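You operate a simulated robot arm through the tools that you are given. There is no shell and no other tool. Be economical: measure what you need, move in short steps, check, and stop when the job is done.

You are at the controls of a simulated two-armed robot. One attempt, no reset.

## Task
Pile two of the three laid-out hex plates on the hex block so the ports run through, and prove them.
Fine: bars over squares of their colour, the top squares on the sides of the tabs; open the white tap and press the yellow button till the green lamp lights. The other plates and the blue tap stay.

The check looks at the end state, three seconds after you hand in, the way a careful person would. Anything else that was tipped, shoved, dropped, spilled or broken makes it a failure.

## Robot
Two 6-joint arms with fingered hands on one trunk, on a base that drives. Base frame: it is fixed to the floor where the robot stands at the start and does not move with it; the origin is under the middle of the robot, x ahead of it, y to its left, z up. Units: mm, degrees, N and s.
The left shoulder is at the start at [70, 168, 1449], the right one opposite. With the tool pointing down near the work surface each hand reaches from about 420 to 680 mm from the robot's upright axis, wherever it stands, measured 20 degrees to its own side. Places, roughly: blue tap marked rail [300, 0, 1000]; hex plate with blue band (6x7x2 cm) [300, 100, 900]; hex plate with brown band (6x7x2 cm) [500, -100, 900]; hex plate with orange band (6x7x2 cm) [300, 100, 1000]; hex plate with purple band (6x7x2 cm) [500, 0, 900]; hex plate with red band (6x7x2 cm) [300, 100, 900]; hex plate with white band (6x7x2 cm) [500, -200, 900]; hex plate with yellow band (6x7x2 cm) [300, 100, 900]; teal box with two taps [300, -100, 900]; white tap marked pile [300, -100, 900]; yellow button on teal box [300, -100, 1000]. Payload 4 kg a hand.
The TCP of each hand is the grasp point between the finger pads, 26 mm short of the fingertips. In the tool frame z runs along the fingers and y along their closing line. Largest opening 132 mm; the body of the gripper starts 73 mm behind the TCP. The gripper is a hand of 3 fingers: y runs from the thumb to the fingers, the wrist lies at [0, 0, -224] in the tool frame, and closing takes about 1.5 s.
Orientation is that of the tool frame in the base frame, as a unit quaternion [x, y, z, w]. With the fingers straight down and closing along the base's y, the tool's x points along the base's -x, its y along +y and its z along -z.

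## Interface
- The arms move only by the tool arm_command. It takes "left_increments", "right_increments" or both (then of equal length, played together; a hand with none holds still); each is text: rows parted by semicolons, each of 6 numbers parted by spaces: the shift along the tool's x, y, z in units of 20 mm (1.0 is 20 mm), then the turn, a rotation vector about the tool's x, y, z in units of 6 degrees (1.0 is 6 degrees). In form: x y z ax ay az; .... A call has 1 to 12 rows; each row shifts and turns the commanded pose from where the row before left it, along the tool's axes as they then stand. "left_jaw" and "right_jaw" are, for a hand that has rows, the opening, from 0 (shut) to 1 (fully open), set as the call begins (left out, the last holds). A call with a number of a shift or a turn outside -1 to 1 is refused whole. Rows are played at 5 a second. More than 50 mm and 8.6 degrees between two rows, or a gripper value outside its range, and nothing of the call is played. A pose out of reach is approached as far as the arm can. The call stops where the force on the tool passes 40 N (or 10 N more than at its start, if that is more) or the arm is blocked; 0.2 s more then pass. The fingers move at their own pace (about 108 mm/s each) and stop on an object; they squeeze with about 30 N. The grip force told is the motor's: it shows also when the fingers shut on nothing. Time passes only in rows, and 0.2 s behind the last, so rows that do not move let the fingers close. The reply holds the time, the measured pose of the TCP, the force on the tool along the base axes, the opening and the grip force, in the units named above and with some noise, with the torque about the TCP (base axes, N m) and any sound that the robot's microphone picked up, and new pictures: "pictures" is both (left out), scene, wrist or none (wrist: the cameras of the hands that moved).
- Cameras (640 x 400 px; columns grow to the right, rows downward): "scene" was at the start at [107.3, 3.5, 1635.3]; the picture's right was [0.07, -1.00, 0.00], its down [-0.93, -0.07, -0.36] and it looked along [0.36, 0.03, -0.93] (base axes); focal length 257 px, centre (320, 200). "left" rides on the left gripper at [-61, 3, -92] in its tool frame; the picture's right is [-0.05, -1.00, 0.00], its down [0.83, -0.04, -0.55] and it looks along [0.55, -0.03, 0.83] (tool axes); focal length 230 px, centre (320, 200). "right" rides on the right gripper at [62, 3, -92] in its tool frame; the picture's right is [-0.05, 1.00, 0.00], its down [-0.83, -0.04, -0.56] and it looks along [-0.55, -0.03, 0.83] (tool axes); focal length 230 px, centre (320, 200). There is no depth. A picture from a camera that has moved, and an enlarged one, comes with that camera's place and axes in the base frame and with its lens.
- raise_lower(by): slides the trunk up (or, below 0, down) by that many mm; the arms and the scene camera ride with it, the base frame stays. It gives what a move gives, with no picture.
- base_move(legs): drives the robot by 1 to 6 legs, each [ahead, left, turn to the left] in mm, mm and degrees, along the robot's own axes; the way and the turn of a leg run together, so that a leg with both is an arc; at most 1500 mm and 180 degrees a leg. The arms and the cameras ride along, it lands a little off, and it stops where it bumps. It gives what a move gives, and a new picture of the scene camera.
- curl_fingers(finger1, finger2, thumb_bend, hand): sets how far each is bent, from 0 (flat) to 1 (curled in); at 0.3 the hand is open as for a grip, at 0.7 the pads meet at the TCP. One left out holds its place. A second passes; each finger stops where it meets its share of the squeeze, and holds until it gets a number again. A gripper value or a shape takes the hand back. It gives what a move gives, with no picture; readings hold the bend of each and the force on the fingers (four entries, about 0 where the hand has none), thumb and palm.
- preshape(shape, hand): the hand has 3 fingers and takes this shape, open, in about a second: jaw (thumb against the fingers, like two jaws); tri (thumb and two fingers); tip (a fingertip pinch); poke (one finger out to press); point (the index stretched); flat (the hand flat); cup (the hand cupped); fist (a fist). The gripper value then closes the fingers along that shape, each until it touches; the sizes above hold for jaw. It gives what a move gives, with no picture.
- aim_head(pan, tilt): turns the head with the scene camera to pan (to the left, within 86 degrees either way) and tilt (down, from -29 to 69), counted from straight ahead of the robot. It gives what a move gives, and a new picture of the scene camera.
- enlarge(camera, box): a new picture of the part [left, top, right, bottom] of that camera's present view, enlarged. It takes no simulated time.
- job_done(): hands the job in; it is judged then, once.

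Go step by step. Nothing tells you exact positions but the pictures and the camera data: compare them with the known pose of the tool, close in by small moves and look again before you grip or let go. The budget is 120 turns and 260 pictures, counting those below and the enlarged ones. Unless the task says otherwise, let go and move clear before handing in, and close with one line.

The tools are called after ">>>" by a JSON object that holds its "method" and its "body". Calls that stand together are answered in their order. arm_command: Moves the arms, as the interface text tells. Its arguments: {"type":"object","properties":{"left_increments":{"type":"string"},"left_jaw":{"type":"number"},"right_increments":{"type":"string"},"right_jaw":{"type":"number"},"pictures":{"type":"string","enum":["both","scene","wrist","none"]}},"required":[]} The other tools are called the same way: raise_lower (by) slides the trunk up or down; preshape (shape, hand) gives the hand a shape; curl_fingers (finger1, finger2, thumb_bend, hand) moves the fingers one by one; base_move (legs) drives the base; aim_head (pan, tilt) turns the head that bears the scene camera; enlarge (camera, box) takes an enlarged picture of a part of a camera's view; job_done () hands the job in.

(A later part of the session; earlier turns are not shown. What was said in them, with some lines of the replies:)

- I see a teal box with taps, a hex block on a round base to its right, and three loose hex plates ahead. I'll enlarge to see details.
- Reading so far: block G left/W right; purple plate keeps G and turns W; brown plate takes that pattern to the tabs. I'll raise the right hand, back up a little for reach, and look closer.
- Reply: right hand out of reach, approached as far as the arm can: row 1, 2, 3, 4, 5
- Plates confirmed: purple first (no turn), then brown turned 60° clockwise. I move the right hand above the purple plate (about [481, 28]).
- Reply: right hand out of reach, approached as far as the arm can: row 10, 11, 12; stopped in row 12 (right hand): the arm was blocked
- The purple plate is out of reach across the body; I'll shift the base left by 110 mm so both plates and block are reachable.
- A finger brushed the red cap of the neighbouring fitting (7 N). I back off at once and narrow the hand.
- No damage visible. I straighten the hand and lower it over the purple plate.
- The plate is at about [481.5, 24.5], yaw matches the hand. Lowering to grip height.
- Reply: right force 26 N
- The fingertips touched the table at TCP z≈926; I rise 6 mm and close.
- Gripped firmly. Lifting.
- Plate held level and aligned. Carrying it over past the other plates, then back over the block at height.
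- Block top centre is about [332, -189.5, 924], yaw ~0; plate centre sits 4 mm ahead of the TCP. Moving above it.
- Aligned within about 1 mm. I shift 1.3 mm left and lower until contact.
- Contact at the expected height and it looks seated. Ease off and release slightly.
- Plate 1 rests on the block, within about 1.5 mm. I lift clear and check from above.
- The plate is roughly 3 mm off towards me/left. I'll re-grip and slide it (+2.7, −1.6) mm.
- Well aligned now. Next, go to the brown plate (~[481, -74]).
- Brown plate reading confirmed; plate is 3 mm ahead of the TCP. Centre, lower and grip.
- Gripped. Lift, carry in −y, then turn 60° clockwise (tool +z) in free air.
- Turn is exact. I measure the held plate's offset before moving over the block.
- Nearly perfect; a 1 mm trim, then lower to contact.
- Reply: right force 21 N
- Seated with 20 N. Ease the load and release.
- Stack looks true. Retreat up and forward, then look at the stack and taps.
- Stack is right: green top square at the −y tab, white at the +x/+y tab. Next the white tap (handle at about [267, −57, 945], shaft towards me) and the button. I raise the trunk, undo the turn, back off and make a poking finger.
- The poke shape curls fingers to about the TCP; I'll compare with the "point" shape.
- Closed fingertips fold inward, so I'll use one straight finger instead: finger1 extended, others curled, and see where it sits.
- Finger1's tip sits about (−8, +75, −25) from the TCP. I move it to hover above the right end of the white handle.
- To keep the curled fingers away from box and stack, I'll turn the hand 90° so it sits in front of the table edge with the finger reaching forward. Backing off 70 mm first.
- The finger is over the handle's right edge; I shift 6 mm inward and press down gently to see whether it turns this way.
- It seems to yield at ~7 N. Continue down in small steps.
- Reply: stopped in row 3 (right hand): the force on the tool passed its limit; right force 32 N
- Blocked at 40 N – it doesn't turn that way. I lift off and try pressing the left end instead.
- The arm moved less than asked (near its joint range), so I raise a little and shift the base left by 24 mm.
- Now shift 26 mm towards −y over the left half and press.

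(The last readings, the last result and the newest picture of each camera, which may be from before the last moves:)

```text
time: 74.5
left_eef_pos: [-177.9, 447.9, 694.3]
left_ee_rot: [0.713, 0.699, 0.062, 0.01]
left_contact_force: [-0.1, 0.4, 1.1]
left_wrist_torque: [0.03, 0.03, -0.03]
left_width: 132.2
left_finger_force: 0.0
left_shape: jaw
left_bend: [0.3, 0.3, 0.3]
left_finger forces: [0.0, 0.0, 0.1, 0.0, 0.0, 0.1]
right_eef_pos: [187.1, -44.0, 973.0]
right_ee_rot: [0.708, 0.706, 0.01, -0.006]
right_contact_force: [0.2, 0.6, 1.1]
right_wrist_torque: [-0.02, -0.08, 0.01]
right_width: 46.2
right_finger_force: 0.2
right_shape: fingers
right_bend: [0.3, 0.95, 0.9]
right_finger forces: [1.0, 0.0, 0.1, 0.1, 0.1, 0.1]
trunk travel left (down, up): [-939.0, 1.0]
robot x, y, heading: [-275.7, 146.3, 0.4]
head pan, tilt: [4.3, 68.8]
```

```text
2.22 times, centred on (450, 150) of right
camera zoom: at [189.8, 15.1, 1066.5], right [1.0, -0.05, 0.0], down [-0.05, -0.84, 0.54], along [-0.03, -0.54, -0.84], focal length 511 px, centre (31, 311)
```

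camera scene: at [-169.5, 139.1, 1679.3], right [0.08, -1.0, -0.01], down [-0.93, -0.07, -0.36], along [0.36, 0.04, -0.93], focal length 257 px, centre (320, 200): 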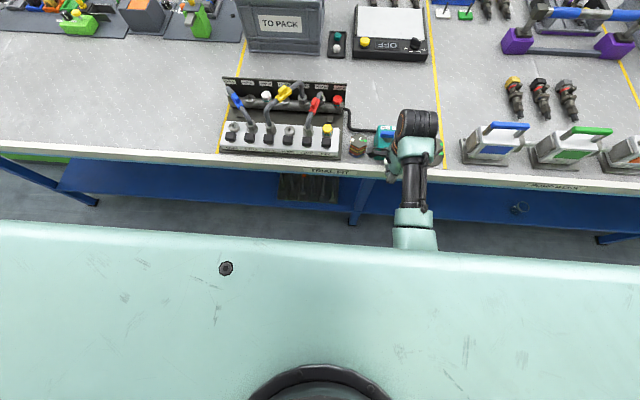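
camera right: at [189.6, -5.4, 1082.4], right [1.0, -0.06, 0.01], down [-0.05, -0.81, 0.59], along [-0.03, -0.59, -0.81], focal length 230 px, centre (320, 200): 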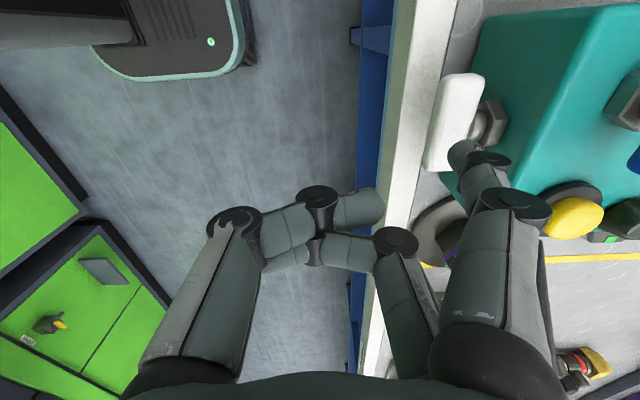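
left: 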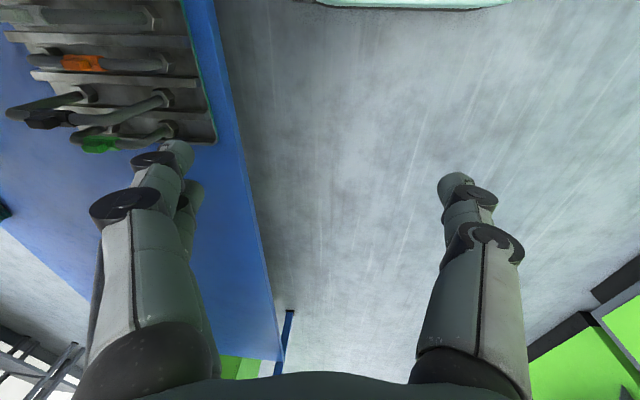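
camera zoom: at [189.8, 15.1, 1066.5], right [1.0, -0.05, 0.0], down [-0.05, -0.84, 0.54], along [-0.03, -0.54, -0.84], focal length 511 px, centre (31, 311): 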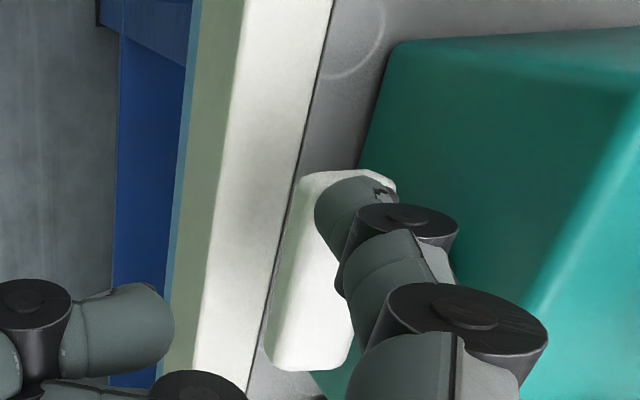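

Just touching. Press on.

>>> {"method": "arm_command", "body": {"right_increments": "0 0 0.25 0 0 0; 0 0 0.25 0 0 0; 0 0 0.25 0 0 0; 0 0 0 0 0 0", "pictures": "none"}}

>>> {"method": "enlarge", "body": {"camera": "right", "box": [340, 60, 560, 240]}}

```text
time: 75.5
left_eef_pos: [-178.2, 448.2, 694.6]
left_ee_rot: [0.713, 0.699, 0.063, 0.011]
left_contact_force: [0.3, -0.5, -0.2]
left_wrist_torque: [0.01, 0.0, -0.01]
left_width: 131.9
left_finger_force: 0.1
left_shape: jaw
left_bend: [0.3, 0.3, 0.3]
left_finger forces: [0.0, 0.1, 0.0, 0.0, 0.1, 0.0]
right_eef_pos: [186.1, -43.9, 957.6]
right_ee_rot: [0.708, 0.706, 0.01, -0.007]
right_contact_force: [0.2, 0.8, 0.3]
right_wrist_torque: [0.02, -0.01, -0.01]
right_width: 46.5
right_finger_force: 0.0
right_shape: fingers
right_bend: [0.29, 0.95, 0.9]
right_finger forces: [0.2, 0.0, 0.0, 0.0, 0.1, 0.0]
trunk travel left (down, up): [-939.0, 1.0]
robot x, y, heading: [-278.6, 143.0, 0.4]
head pan, tilt: [4.3, 68.8]
```

```text
2.22 times, centred on (450, 150) of right
camera zoom: at [189.1, 15.0, 1050.9], right [1.0, -0.05, 0.0], down [-0.05, -0.84, 0.54], along [-0.03, -0.54, -0.84], focal length 511 px, centre (31, 311)
```

zoom: 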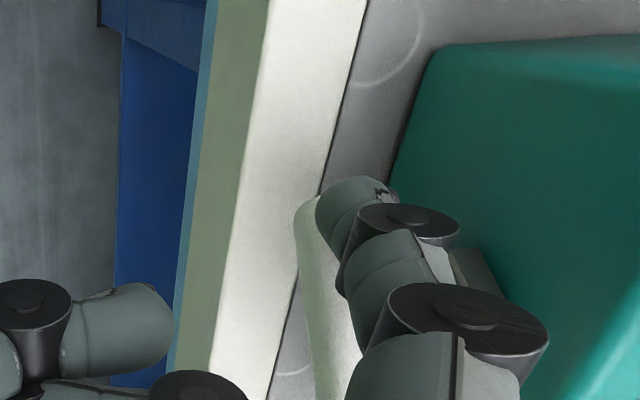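

It turns this way easily. Continue down 15 mm, then push sideways.

>>> {"method": "arm_command", "body": {"right_increments": "0 0 0.25 0 0 0; 0 0 0.25 0 0 0; 0 0 0.2 0 0 0; 0 0 0 0 0 0", "pictures": "none"}}

>>> {"method": "enlarge", "body": {"camera": "right", "box": [340, 60, 560, 240]}}

>>> {"method": "enlarge", "body": {"camera": "scene", "box": [350, 110, 430, 170]}}

```text
time: 76.5
left_eef_pos: [-178.7, 448.4, 696.1]
left_ee_rot: [0.712, 0.699, 0.063, 0.011]
left_contact_force: [0.1, -0.2, -1.0]
left_wrist_torque: [0.01, -0.02, 0.0]
left_width: 131.7
left_finger_force: 0.0
left_shape: jaw
left_bend: [0.3, 0.3, 0.3]
left_finger forces: [0.1, 0.0, 0.0, 0.0, 0.0, 0.1]
right_eef_pos: [187.0, -42.8, 944.3]
right_ee_rot: [0.708, 0.706, 0.01, -0.007]
right_contact_force: [1.1, -0.5, -0.2]
right_wrist_torque: [0.01, -0.03, 0.04]
right_width: 46.3
right_finger_force: 0.4
right_shape: fingers
right_bend: [0.3, 0.95, 0.9]
right_finger forces: [0.3, 0.0, 0.1, 0.1, 0.0, 0.0]
trunk travel left (down, up): [-939.0, 1.0]
robot x, y, heading: [-279.0, 143.7, 0.3]
head pan, tilt: [4.3, 68.8]
```

```text
2.22 times, centred on (450, 150) of right
camera zoom: at [188.9, 15.1, 1037.5], right [1.0, -0.05, 0.0], down [-0.05, -0.84, 0.54], along [-0.03, -0.54, -0.84], focal length 511 px, centre (31, 311)
```

zoom: 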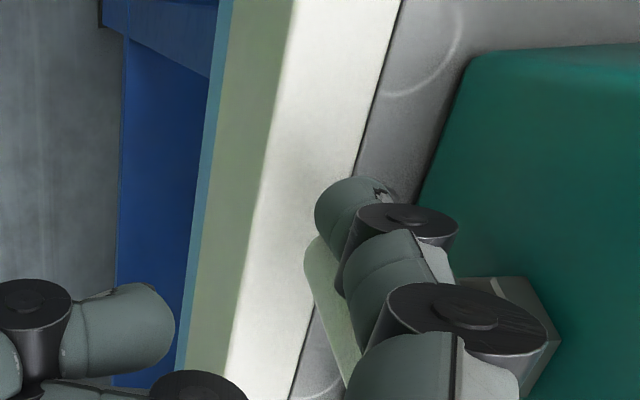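

```text
6.67 times, centred on (390, 140) of scene
camera zoom: at [-169.6, 150.6, 1679.3], right [0.08, -1.0, 0.0], down [-0.93, -0.08, -0.36], along [0.36, 0.03, -0.93], focal length 1716 px, centre (-147, 600)
```

zoom: 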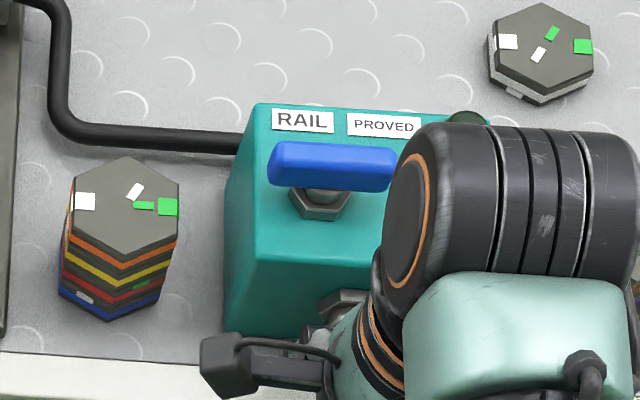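

Now push towards −y until the tap meets its stop.

>>> {"method": "arm_command", "body": {"right_increments": "-0.15 0 0 0 0 0; -0.15 0 0 0 0 0; -0.15 0 0 0 0 0; -0.15 0 0 0 0 0; 0 0 0 0 0 0", "pictures": "none"}}

>>> {"method": "enlarge", "body": {"camera": "right", "box": [340, 60, 560, 240]}}

```text
time: 77.7
left_eef_pos: [-177.7, 449.0, 694.7]
left_ee_rot: [0.712, 0.699, 0.062, 0.011]
left_contact_force: [-0.2, 0.4, -0.8]
left_wrist_torque: [0.0, -0.01, -0.01]
left_width: 131.7
left_finger_force: 0.1
left_shape: jaw
left_bend: [0.3, 0.3, 0.3]
left_finger forces: [0.0, 0.1, 0.0, 0.0, 0.0, 0.1]
right_eef_pos: [186.2, -53.3, 943.5]
right_ee_rot: [0.707, 0.707, 0.009, -0.007]
right_contact_force: [-1.0, 7.3, -1.4]
right_wrist_torque: [-0.02, -0.02, 0.54]
right_width: 46.0
right_finger_force: 3.7
right_shape: fingers
right_bend: [0.3, 0.95, 0.9]
right_finger forces: [7.4, 0.0, 0.1, 0.1, 0.1, 0.1]
trunk travel left (down, up): [-939.0, 1.0]
robot x, y, heading: [-276.6, 147.1, 0.3]
head pan, tilt: [4.3, 68.8]
```

```text
2.22 times, centred on (450, 150) of right
camera zoom: at [189.5, 4.6, 1038.0], right [1.0, -0.05, 0.0], down [-0.05, -0.84, 0.53], along [-0.03, -0.53, -0.84], focal length 511 px, centre (31, 311)
```

zoom: 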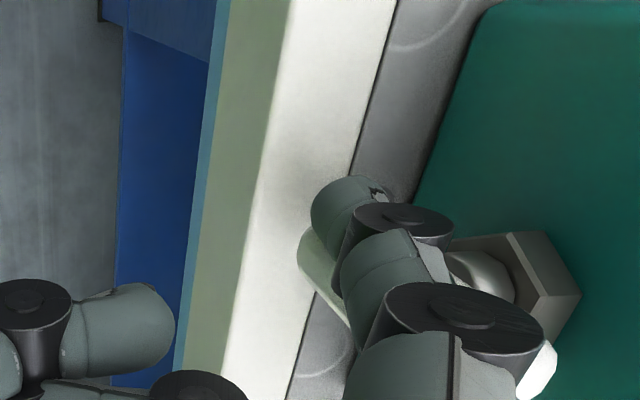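

>>> {"method": "arm_command", "body": {"right_increments": "-0.12 0 0 0 0 0; -0.1 0 0 0 0 0; 0 0 0 0 0 0", "pictures": "none"}}

>>> {"method": "arm_command", "body": {"right_increments": "0.5 0 0 0 0 0; 0.8 0 0 0 0 0; 0 0 -1 0 0 0; 0 0 -1 0 0 0; 0 0 -1 0 0 0; 0 0 -1 0 0 0; 0 0 -1 0 0 0; 0 0 0 0 0 0", "pictures": "wrist"}}

>>> {"method": "enlarge", "body": {"camera": "right", "box": [340, 60, 560, 240]}}

```text
time: 78.5
left_eef_pos: [-179.4, 451.7, 692.9]
left_ee_rot: [0.713, 0.699, 0.062, 0.011]
left_contact_force: [0.6, 0.5, -0.9]
left_wrist_torque: [-0.03, 0.01, -0.03]
left_width: 132.0
left_finger_force: 0.0
left_shape: jaw
left_bend: [0.3, 0.3, 0.3]
left_finger forces: [0.0, 0.0, 0.0, 0.0, 0.1, 0.0]
right_eef_pos: [186.3, -55.4, 944.1]
right_ee_rot: [0.707, 0.707, 0.011, -0.008]
right_contact_force: [0.1, 21.3, 2.3]
right_wrist_torque: [0.02, -0.11, 1.49]
right_width: 46.3
right_finger_force: 10.7
right_shape: fingers
right_bend: [0.3, 0.95, 0.9]
right_finger forces: [21.3, 0.1, 0.0, 0.1, 0.0, 0.1]
trunk travel left (down, up): [-939.0, 1.0]
robot x, y, heading: [-278.1, 147.3, 0.3]
head pan, tilt: [4.3, 68.8]
```

```text
time: 80.3
left_eef_pos: [-177.9, 448.2, 694.5]
left_ee_rot: [0.713, 0.699, 0.062, 0.011]
left_contact_force: [-0.1, -0.3, 0.3]
left_wrist_torque: [0.0, 0.03, 0.01]
left_width: 132.0
left_finger_force: 0.0
left_shape: jaw
left_bend: [0.3, 0.3, 0.3]
left_finger forces: [0.0, 0.0, 0.1, 0.1, 0.0, 0.1]
right_eef_pos: [185.2, -39.4, 1044.6]
right_ee_rot: [0.708, 0.706, 0.01, -0.007]
right_contact_force: [-1.4, 0.1, 0.2]
right_wrist_torque: [0.01, 0.0, -0.03]
right_width: 46.2
right_finger_force: 0.1
right_shape: fingers
right_bend: [0.3, 0.95, 0.9]
right_finger forces: [0.0, 0.1, 0.1, 0.1, 0.0, 0.0]
trunk travel left (down, up): [-939.0, 1.0]
robot x, y, heading: [-272.1, 144.4, 0.2]
head pan, tilt: [4.3, 68.8]
camera right: at [188.0, 20.4, 1139.5], right [1.0, -0.05, 0.0], down [-0.05, -0.84, 0.54], along [-0.03, -0.54, -0.84], focal length 230 px, centre (320, 200)
```

right: 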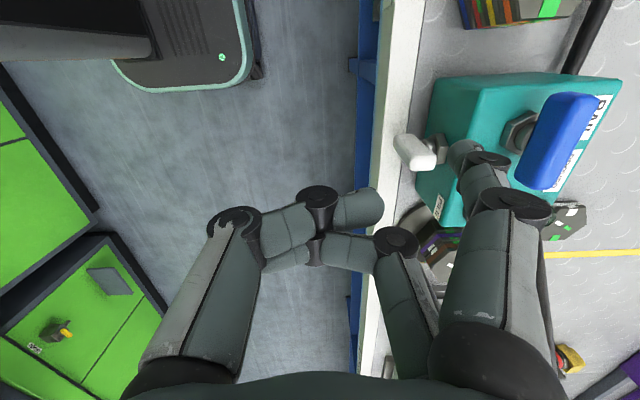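

```text
2.22 times, centred on (450, 150) of right
camera zoom: at [188.0, 20.4, 1139.5], right [1.0, -0.05, 0.0], down [-0.05, -0.84, 0.54], along [-0.03, -0.54, -0.84], focal length 511 px, centre (31, 311)
```

zoom: 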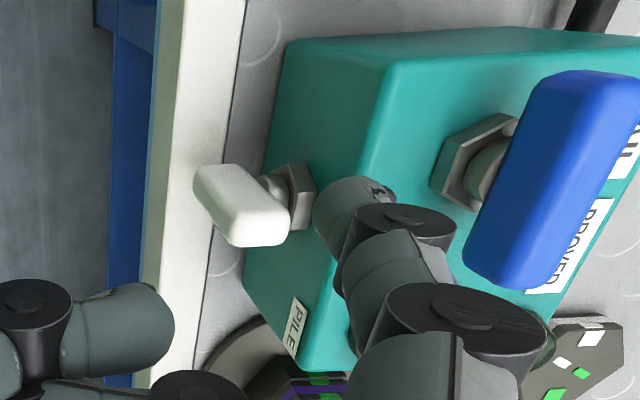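

The white tap is now vertical (turned to its stop). Next the yellow button at ~[323, −97, 985]: move the finger above it.

>>> {"method": "arm_command", "body": {"right_increments": "-1 0 0 0 0 0; -1 0 0 0 0 0; -1 0 0 0 0 0; -0.3 0 0 0 0 0; 0 1 0 0 0 0; 0 1 0 0 0 0; 0 1 0 0 0 0; 0 0 0 0 0 0"}}

>>> {"method": "enlarge", "body": {"camera": "right", "box": [340, 60, 560, 240]}}

>>> {"method": "enlarge", "body": {"camera": "scene", "box": [350, 100, 450, 170]}}

```text
time: 82.1
left_eef_pos: [-178.3, 448.2, 694.5]
left_ee_rot: [0.712, 0.699, 0.063, 0.009]
left_contact_force: [0.0, 0.7, 0.1]
left_wrist_torque: [0.03, 0.02, -0.01]
left_width: 131.8
left_finger_force: 0.0
left_shape: jaw
left_bend: [0.3, 0.3, 0.3]
left_finger forces: [0.1, 0.0, 0.0, 0.0, 0.0, 0.0]
right_eef_pos: [247.6, -102.1, 1043.2]
right_ee_rot: [0.708, 0.706, 0.009, -0.007]
right_contact_force: [0.2, 0.0, 0.4]
right_wrist_torque: [-0.02, 0.0, -0.01]
right_width: 46.3
right_finger_force: 0.0
right_shape: fingers
right_bend: [0.3, 0.95, 0.9]
right_finger forces: [0.0, 0.1, 0.0, 0.1, 0.0, 0.1]
trunk travel left (down, up): [-939.0, 1.0]
robot x, y, heading: [-276.8, 145.5, 0.7]
head pan, tilt: [4.3, 68.8]
camera scene: at [-169.8, 150.7, 1679.3], right [0.08, -1.0, 0.0], down [-0.93, -0.08, -0.36], along [0.36, 0.03, -0.93], focal length 257 px, centre (320, 200)
camera right: at [250.2, -43.4, 1136.5], right [1.0, -0.05, 0.0], down [-0.05, -0.84, 0.54], along [-0.03, -0.54, -0.84], focal length 230 px, centre (320, 200)
```

scene: 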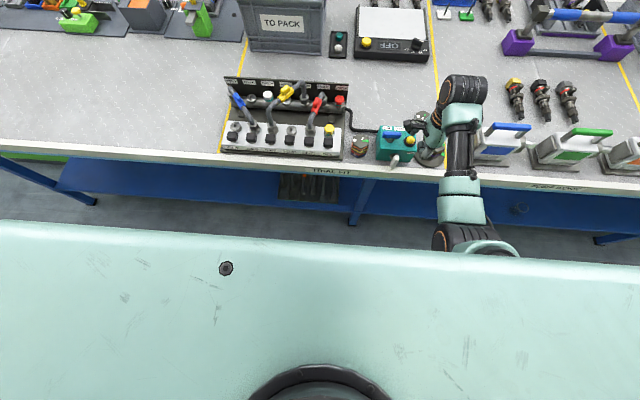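
right: 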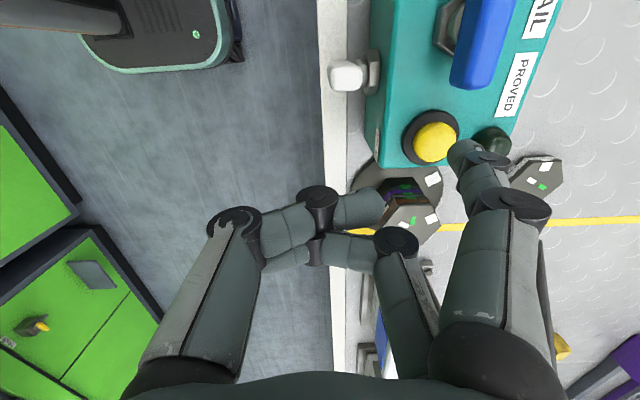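

```text
2.22 times, centred on (450, 150) of right
camera zoom: at [250.2, -43.4, 1136.5], right [1.0, -0.05, 0.0], down [-0.05, -0.84, 0.54], along [-0.03, -0.54, -0.84], focal length 511 px, centre (31, 311)
```

zoom: 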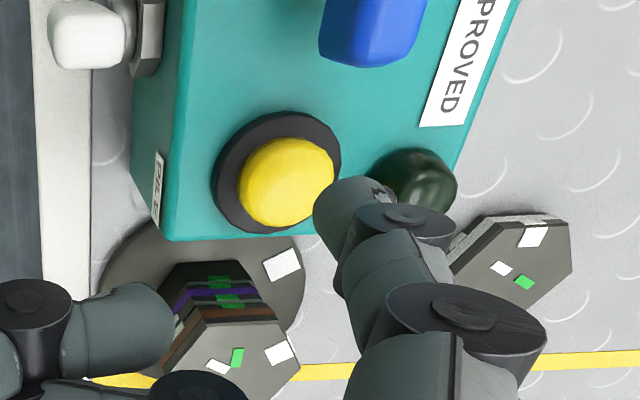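

```text
5.71 times, centred on (400, 135) of scene
camera zoom: at [-169.8, 150.7, 1679.3], right [0.08, -1.0, 0.0], down [-0.93, -0.08, -0.36], along [0.36, 0.03, -0.93], focal length 1470 px, centre (-137, 571)
```

zoom: 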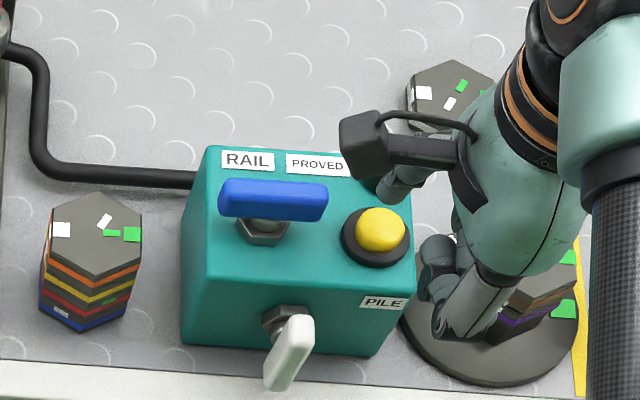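

Tip is ~6 mm off the button centre in y. Adjust, lower, and press gently.

>>> {"method": "arm_command", "body": {"right_increments": "-0.35 0.1 0 0 0 0; 0 0 1 0 0 0; 0 0 0.4 0 0 0; 0 0 0 0 0 0", "pictures": "none"}}

>>> {"method": "enlarge", "body": {"camera": "right", "box": [340, 60, 560, 240]}}

```text
time: 83.1
left_eef_pos: [-177.7, 448.1, 694.5]
left_ee_rot: [0.713, 0.699, 0.063, 0.011]
left_contact_force: [0.8, -0.3, -0.1]
left_wrist_torque: [0.0, -0.01, -0.01]
left_width: 132.1
left_finger_force: 0.0
left_shape: jaw
left_bend: [0.3, 0.3, 0.3]
left_finger forces: [0.1, 0.1, 0.0, 0.0, 0.0, 0.0]
right_eef_pos: [249.9, -109.1, 1016.2]
right_ee_rot: [0.707, 0.707, 0.011, -0.005]
right_contact_force: [0.2, -0.2, 0.9]
right_wrist_torque: [-0.01, -0.04, -0.06]
right_width: 46.3
right_finger_force: 0.4
right_shape: fingers
right_bend: [0.3, 0.95, 0.9]
right_finger forces: [0.6, 0.1, 0.0, 0.1, 0.1, 0.0]
trunk travel left (down, up): [-939.0, 1.0]
robot x, y, heading: [-276.8, 149.2, 0.3]
head pan, tilt: [4.3, 68.8]
```

```text
2.22 times, centred on (450, 150) of right
camera zoom: at [251.7, -50.0, 1109.1], right [1.0, -0.05, 0.0], down [-0.05, -0.84, 0.54], along [-0.03, -0.54, -0.84], focal length 511 px, centre (31, 311)
```

zoom: 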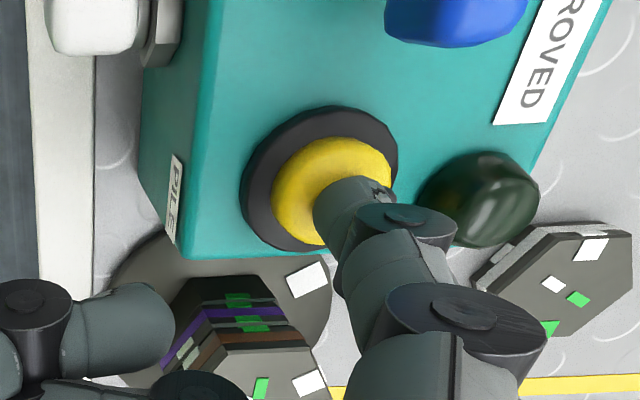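

Just touching the button, which is slightly left/ahead of the finger. I shift 4 mm back and 3 mm left, then press.

>>> {"method": "arm_command", "body": {"right_increments": "0 0 -0.15 0 0 0; 0.12 -0.25 0 0 0 0; 0 0 0.25 0 0 0; 0 0 0.15 0 0 0; 0 0 0.1 0 0 0; 0 0 0 0 0 0", "pictures": "none"}}

>>> {"method": "enlarge", "body": {"camera": "right", "box": [340, 60, 560, 240]}}

```text
time: 84.5
left_eef_pos: [-179.4, 448.3, 694.5]
left_ee_rot: [0.713, 0.699, 0.064, 0.012]
left_contact_force: [-0.6, 0.7, 0.5]
left_wrist_torque: [-0.02, -0.04, -0.03]
left_width: 131.7
left_finger_force: 0.0
left_shape: jaw
left_bend: [0.3, 0.3, 0.3]
left_finger forces: [0.0, 0.0, 0.0, 0.0, 0.1, 0.1]
right_eef_pos: [242.1, -106.8, 1008.7]
right_ee_rot: [0.708, 0.706, 0.01, -0.005]
right_contact_force: [-1.9, -1.3, 8.4]
right_wrist_torque: [0.04, -0.62, -0.15]
right_width: 46.4
right_finger_force: 4.7
right_shape: fingers
right_bend: [0.3, 0.95, 0.9]
right_finger forces: [8.5, 0.0, 0.0, 0.1, 0.0, 0.0]
trunk travel left (down, up): [-939.0, 1.0]
robot x, y, heading: [-275.8, 146.2, 0.5]
head pan, tilt: [4.3, 68.8]
heard: click
```

```text
2.22 times, centred on (450, 150) of right
camera zoom: at [245.3, -47.1, 1102.6], right [1.0, -0.05, 0.01], down [-0.05, -0.84, 0.54], along [-0.02, -0.54, -0.84], focal length 511 px, centre (31, 311)
```

zoom: 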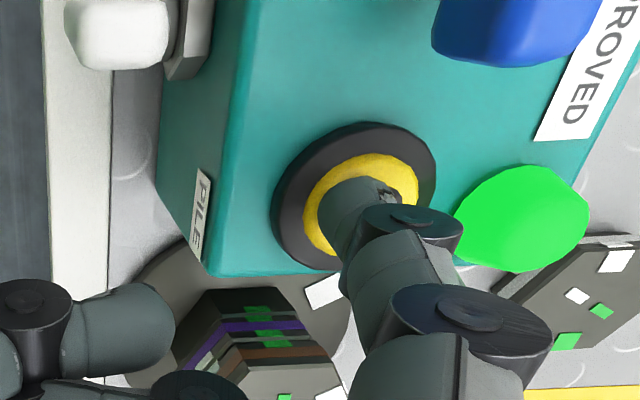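

The button clicked and the lamp is green. Release, rise and withdraw, then check that it stays lit.

>>> {"method": "arm_command", "body": {"right_increments": "0 0 -0.5 0 0 0; 0 0 -1 0 0 0; 0 0 -0.8 0 0 0; 0 -1 0 0 0 0; 0 -1 0 0 0 0; 0 -1 0 0 0 0; 0 -1 0 0 0 0; 0 0 0 0 0 0", "pictures": "wrist"}}

>>> {"method": "base_move", "body": {"legs": [[-120, 0, 0]]}}

>>> {"method": "enlarge", "body": {"camera": "scene", "box": [340, 70, 460, 150]}}

>>> {"method": "enlarge", "body": {"camera": "scene", "box": [220, 50, 360, 140]}}

```text
time: 86.3
left_eef_pos: [-178.4, 449.3, 694.6]
left_ee_rot: [0.713, 0.698, 0.063, 0.011]
left_contact_force: [0.1, 0.9, 0.4]
left_wrist_torque: [0.0, -0.01, 0.02]
left_width: 131.9
left_finger_force: 0.1
left_shape: jaw
left_bend: [0.3, 0.3, 0.3]
left_finger forces: [0.0, 0.0, 0.0, 0.0, 0.0, 0.1]
right_eef_pos: [161.3, -107.9, 1054.5]
right_ee_rot: [0.708, 0.706, 0.009, -0.007]
right_contact_force: [0.5, 0.6, -0.1]
right_wrist_torque: [-0.01, -0.01, -0.02]
right_width: 45.9
right_finger_force: 0.0
right_shape: fingers
right_bend: [0.3, 0.95, 0.9]
right_finger forces: [0.1, 0.0, 0.0, 0.1, 0.1, 0.0]
trunk travel left (down, up): [-939.0, 1.0]
robot x, y, heading: [-275.3, 147.1, 0.4]
head pan, tilt: [4.3, 68.8]
camera right: at [165.1, -49.2, 1147.3], right [1.0, -0.05, 0.0], down [-0.05, -0.84, 0.54], along [-0.03, -0.54, -0.84], focal length 230 px, centre (320, 200)
```

right: 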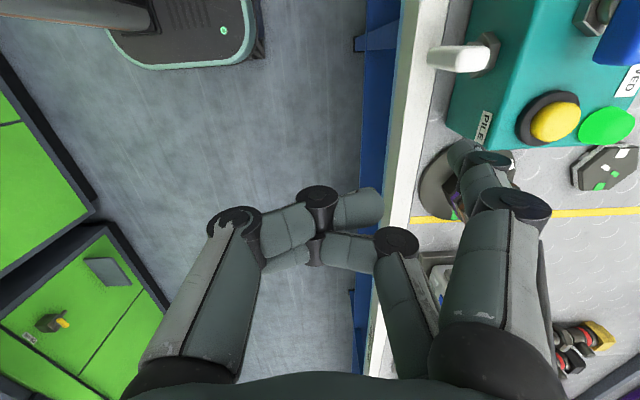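

```text
time: 87.5
left_eef_pos: [-298.5, 447.5, 693.9]
left_ee_rot: [0.713, 0.698, 0.062, 0.009]
left_contact_force: [-0.1, -0.1, 0.4]
left_wrist_torque: [-0.03, 0.01, 0.01]
left_width: 132.0
left_finger_force: 0.1
left_shape: jaw
left_bend: [0.3, 0.3, 0.3]
left_finger forces: [0.1, 0.0, 0.0, 0.1, 0.1, 0.0]
right_eef_pos: [43.8, -109.3, 1052.6]
right_ee_rot: [0.708, 0.706, 0.008, -0.007]
right_contact_force: [0.4, -0.5, 0.6]
right_wrist_torque: [0.0, 0.01, -0.01]
right_width: 46.1
right_finger_force: 0.0
right_shape: fingers
right_bend: [0.3, 0.95, 0.9]
right_finger forces: [0.0, 0.0, 0.0, 0.1, 0.0, 0.1]
trunk travel left (down, up): [-939.0, 1.0]
robot x, y, heading: [-397.1, 146.2, 0.6]
head pan, tilt: [4.3, 68.8]
camera scene: at [-287.3, 149.7, 1679.0], right [0.08, -1.0, 0.0], down [-0.93, -0.08, -0.36], along [0.36, 0.03, -0.93], focal length 257 px, centre (320, 200)
```

scene: 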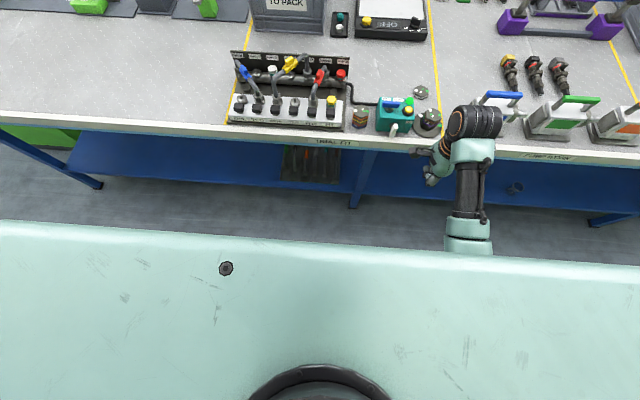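

```text
5.00 times, centred on (400, 110) of scene
camera zoom: at [-287.3, 149.7, 1679.0], right [0.08, -1.0, 0.0], down [-0.93, -0.08, -0.36], along [0.36, 0.03, -0.93], focal length 1287 px, centre (-80, 650)
```

zoom: 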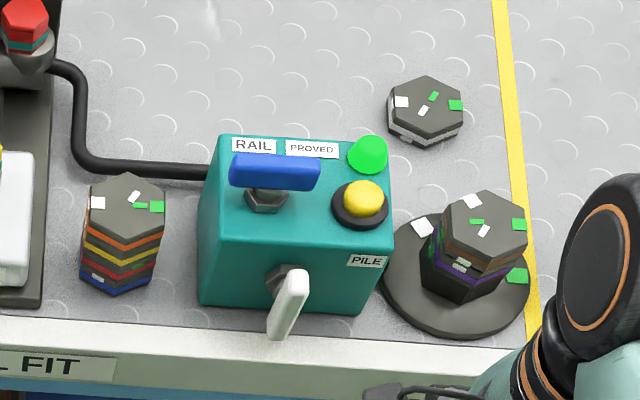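

```text
4.44 times, centred on (290, 95) of scene
camera zoom: at [-287.3, 149.7, 1679.0], right [0.08, -1.0, 0.0], down [-0.93, -0.08, -0.36], along [0.36, 0.03, -0.93], focal length 1144 px, centre (453, 667)
```

zoom: 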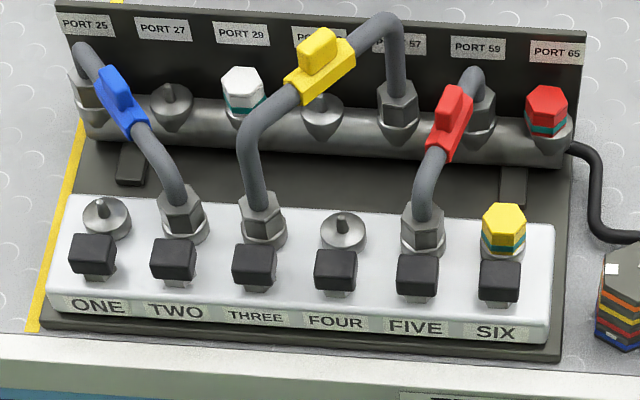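

The lamp stays green, the stack stands true, the blue tap and the other plates haven't moved, and the red cap looks unharmed. The hand is clear, so I'm handing in.

>>> {"method": "job_done", "body": {}}

```text
The job is handed in.
```

The job is handed in: the purple plate, then the brown one, are piled on the hex block with bars over their colours and the top squares on the sides of the tabs. The white tap is open to its stop, and the green lamp lit when I pressed the button and stayed on. Early on, one finger pressed the red cap of the neighbouring fitting at about 8 N; it shows no damage in the pictures.
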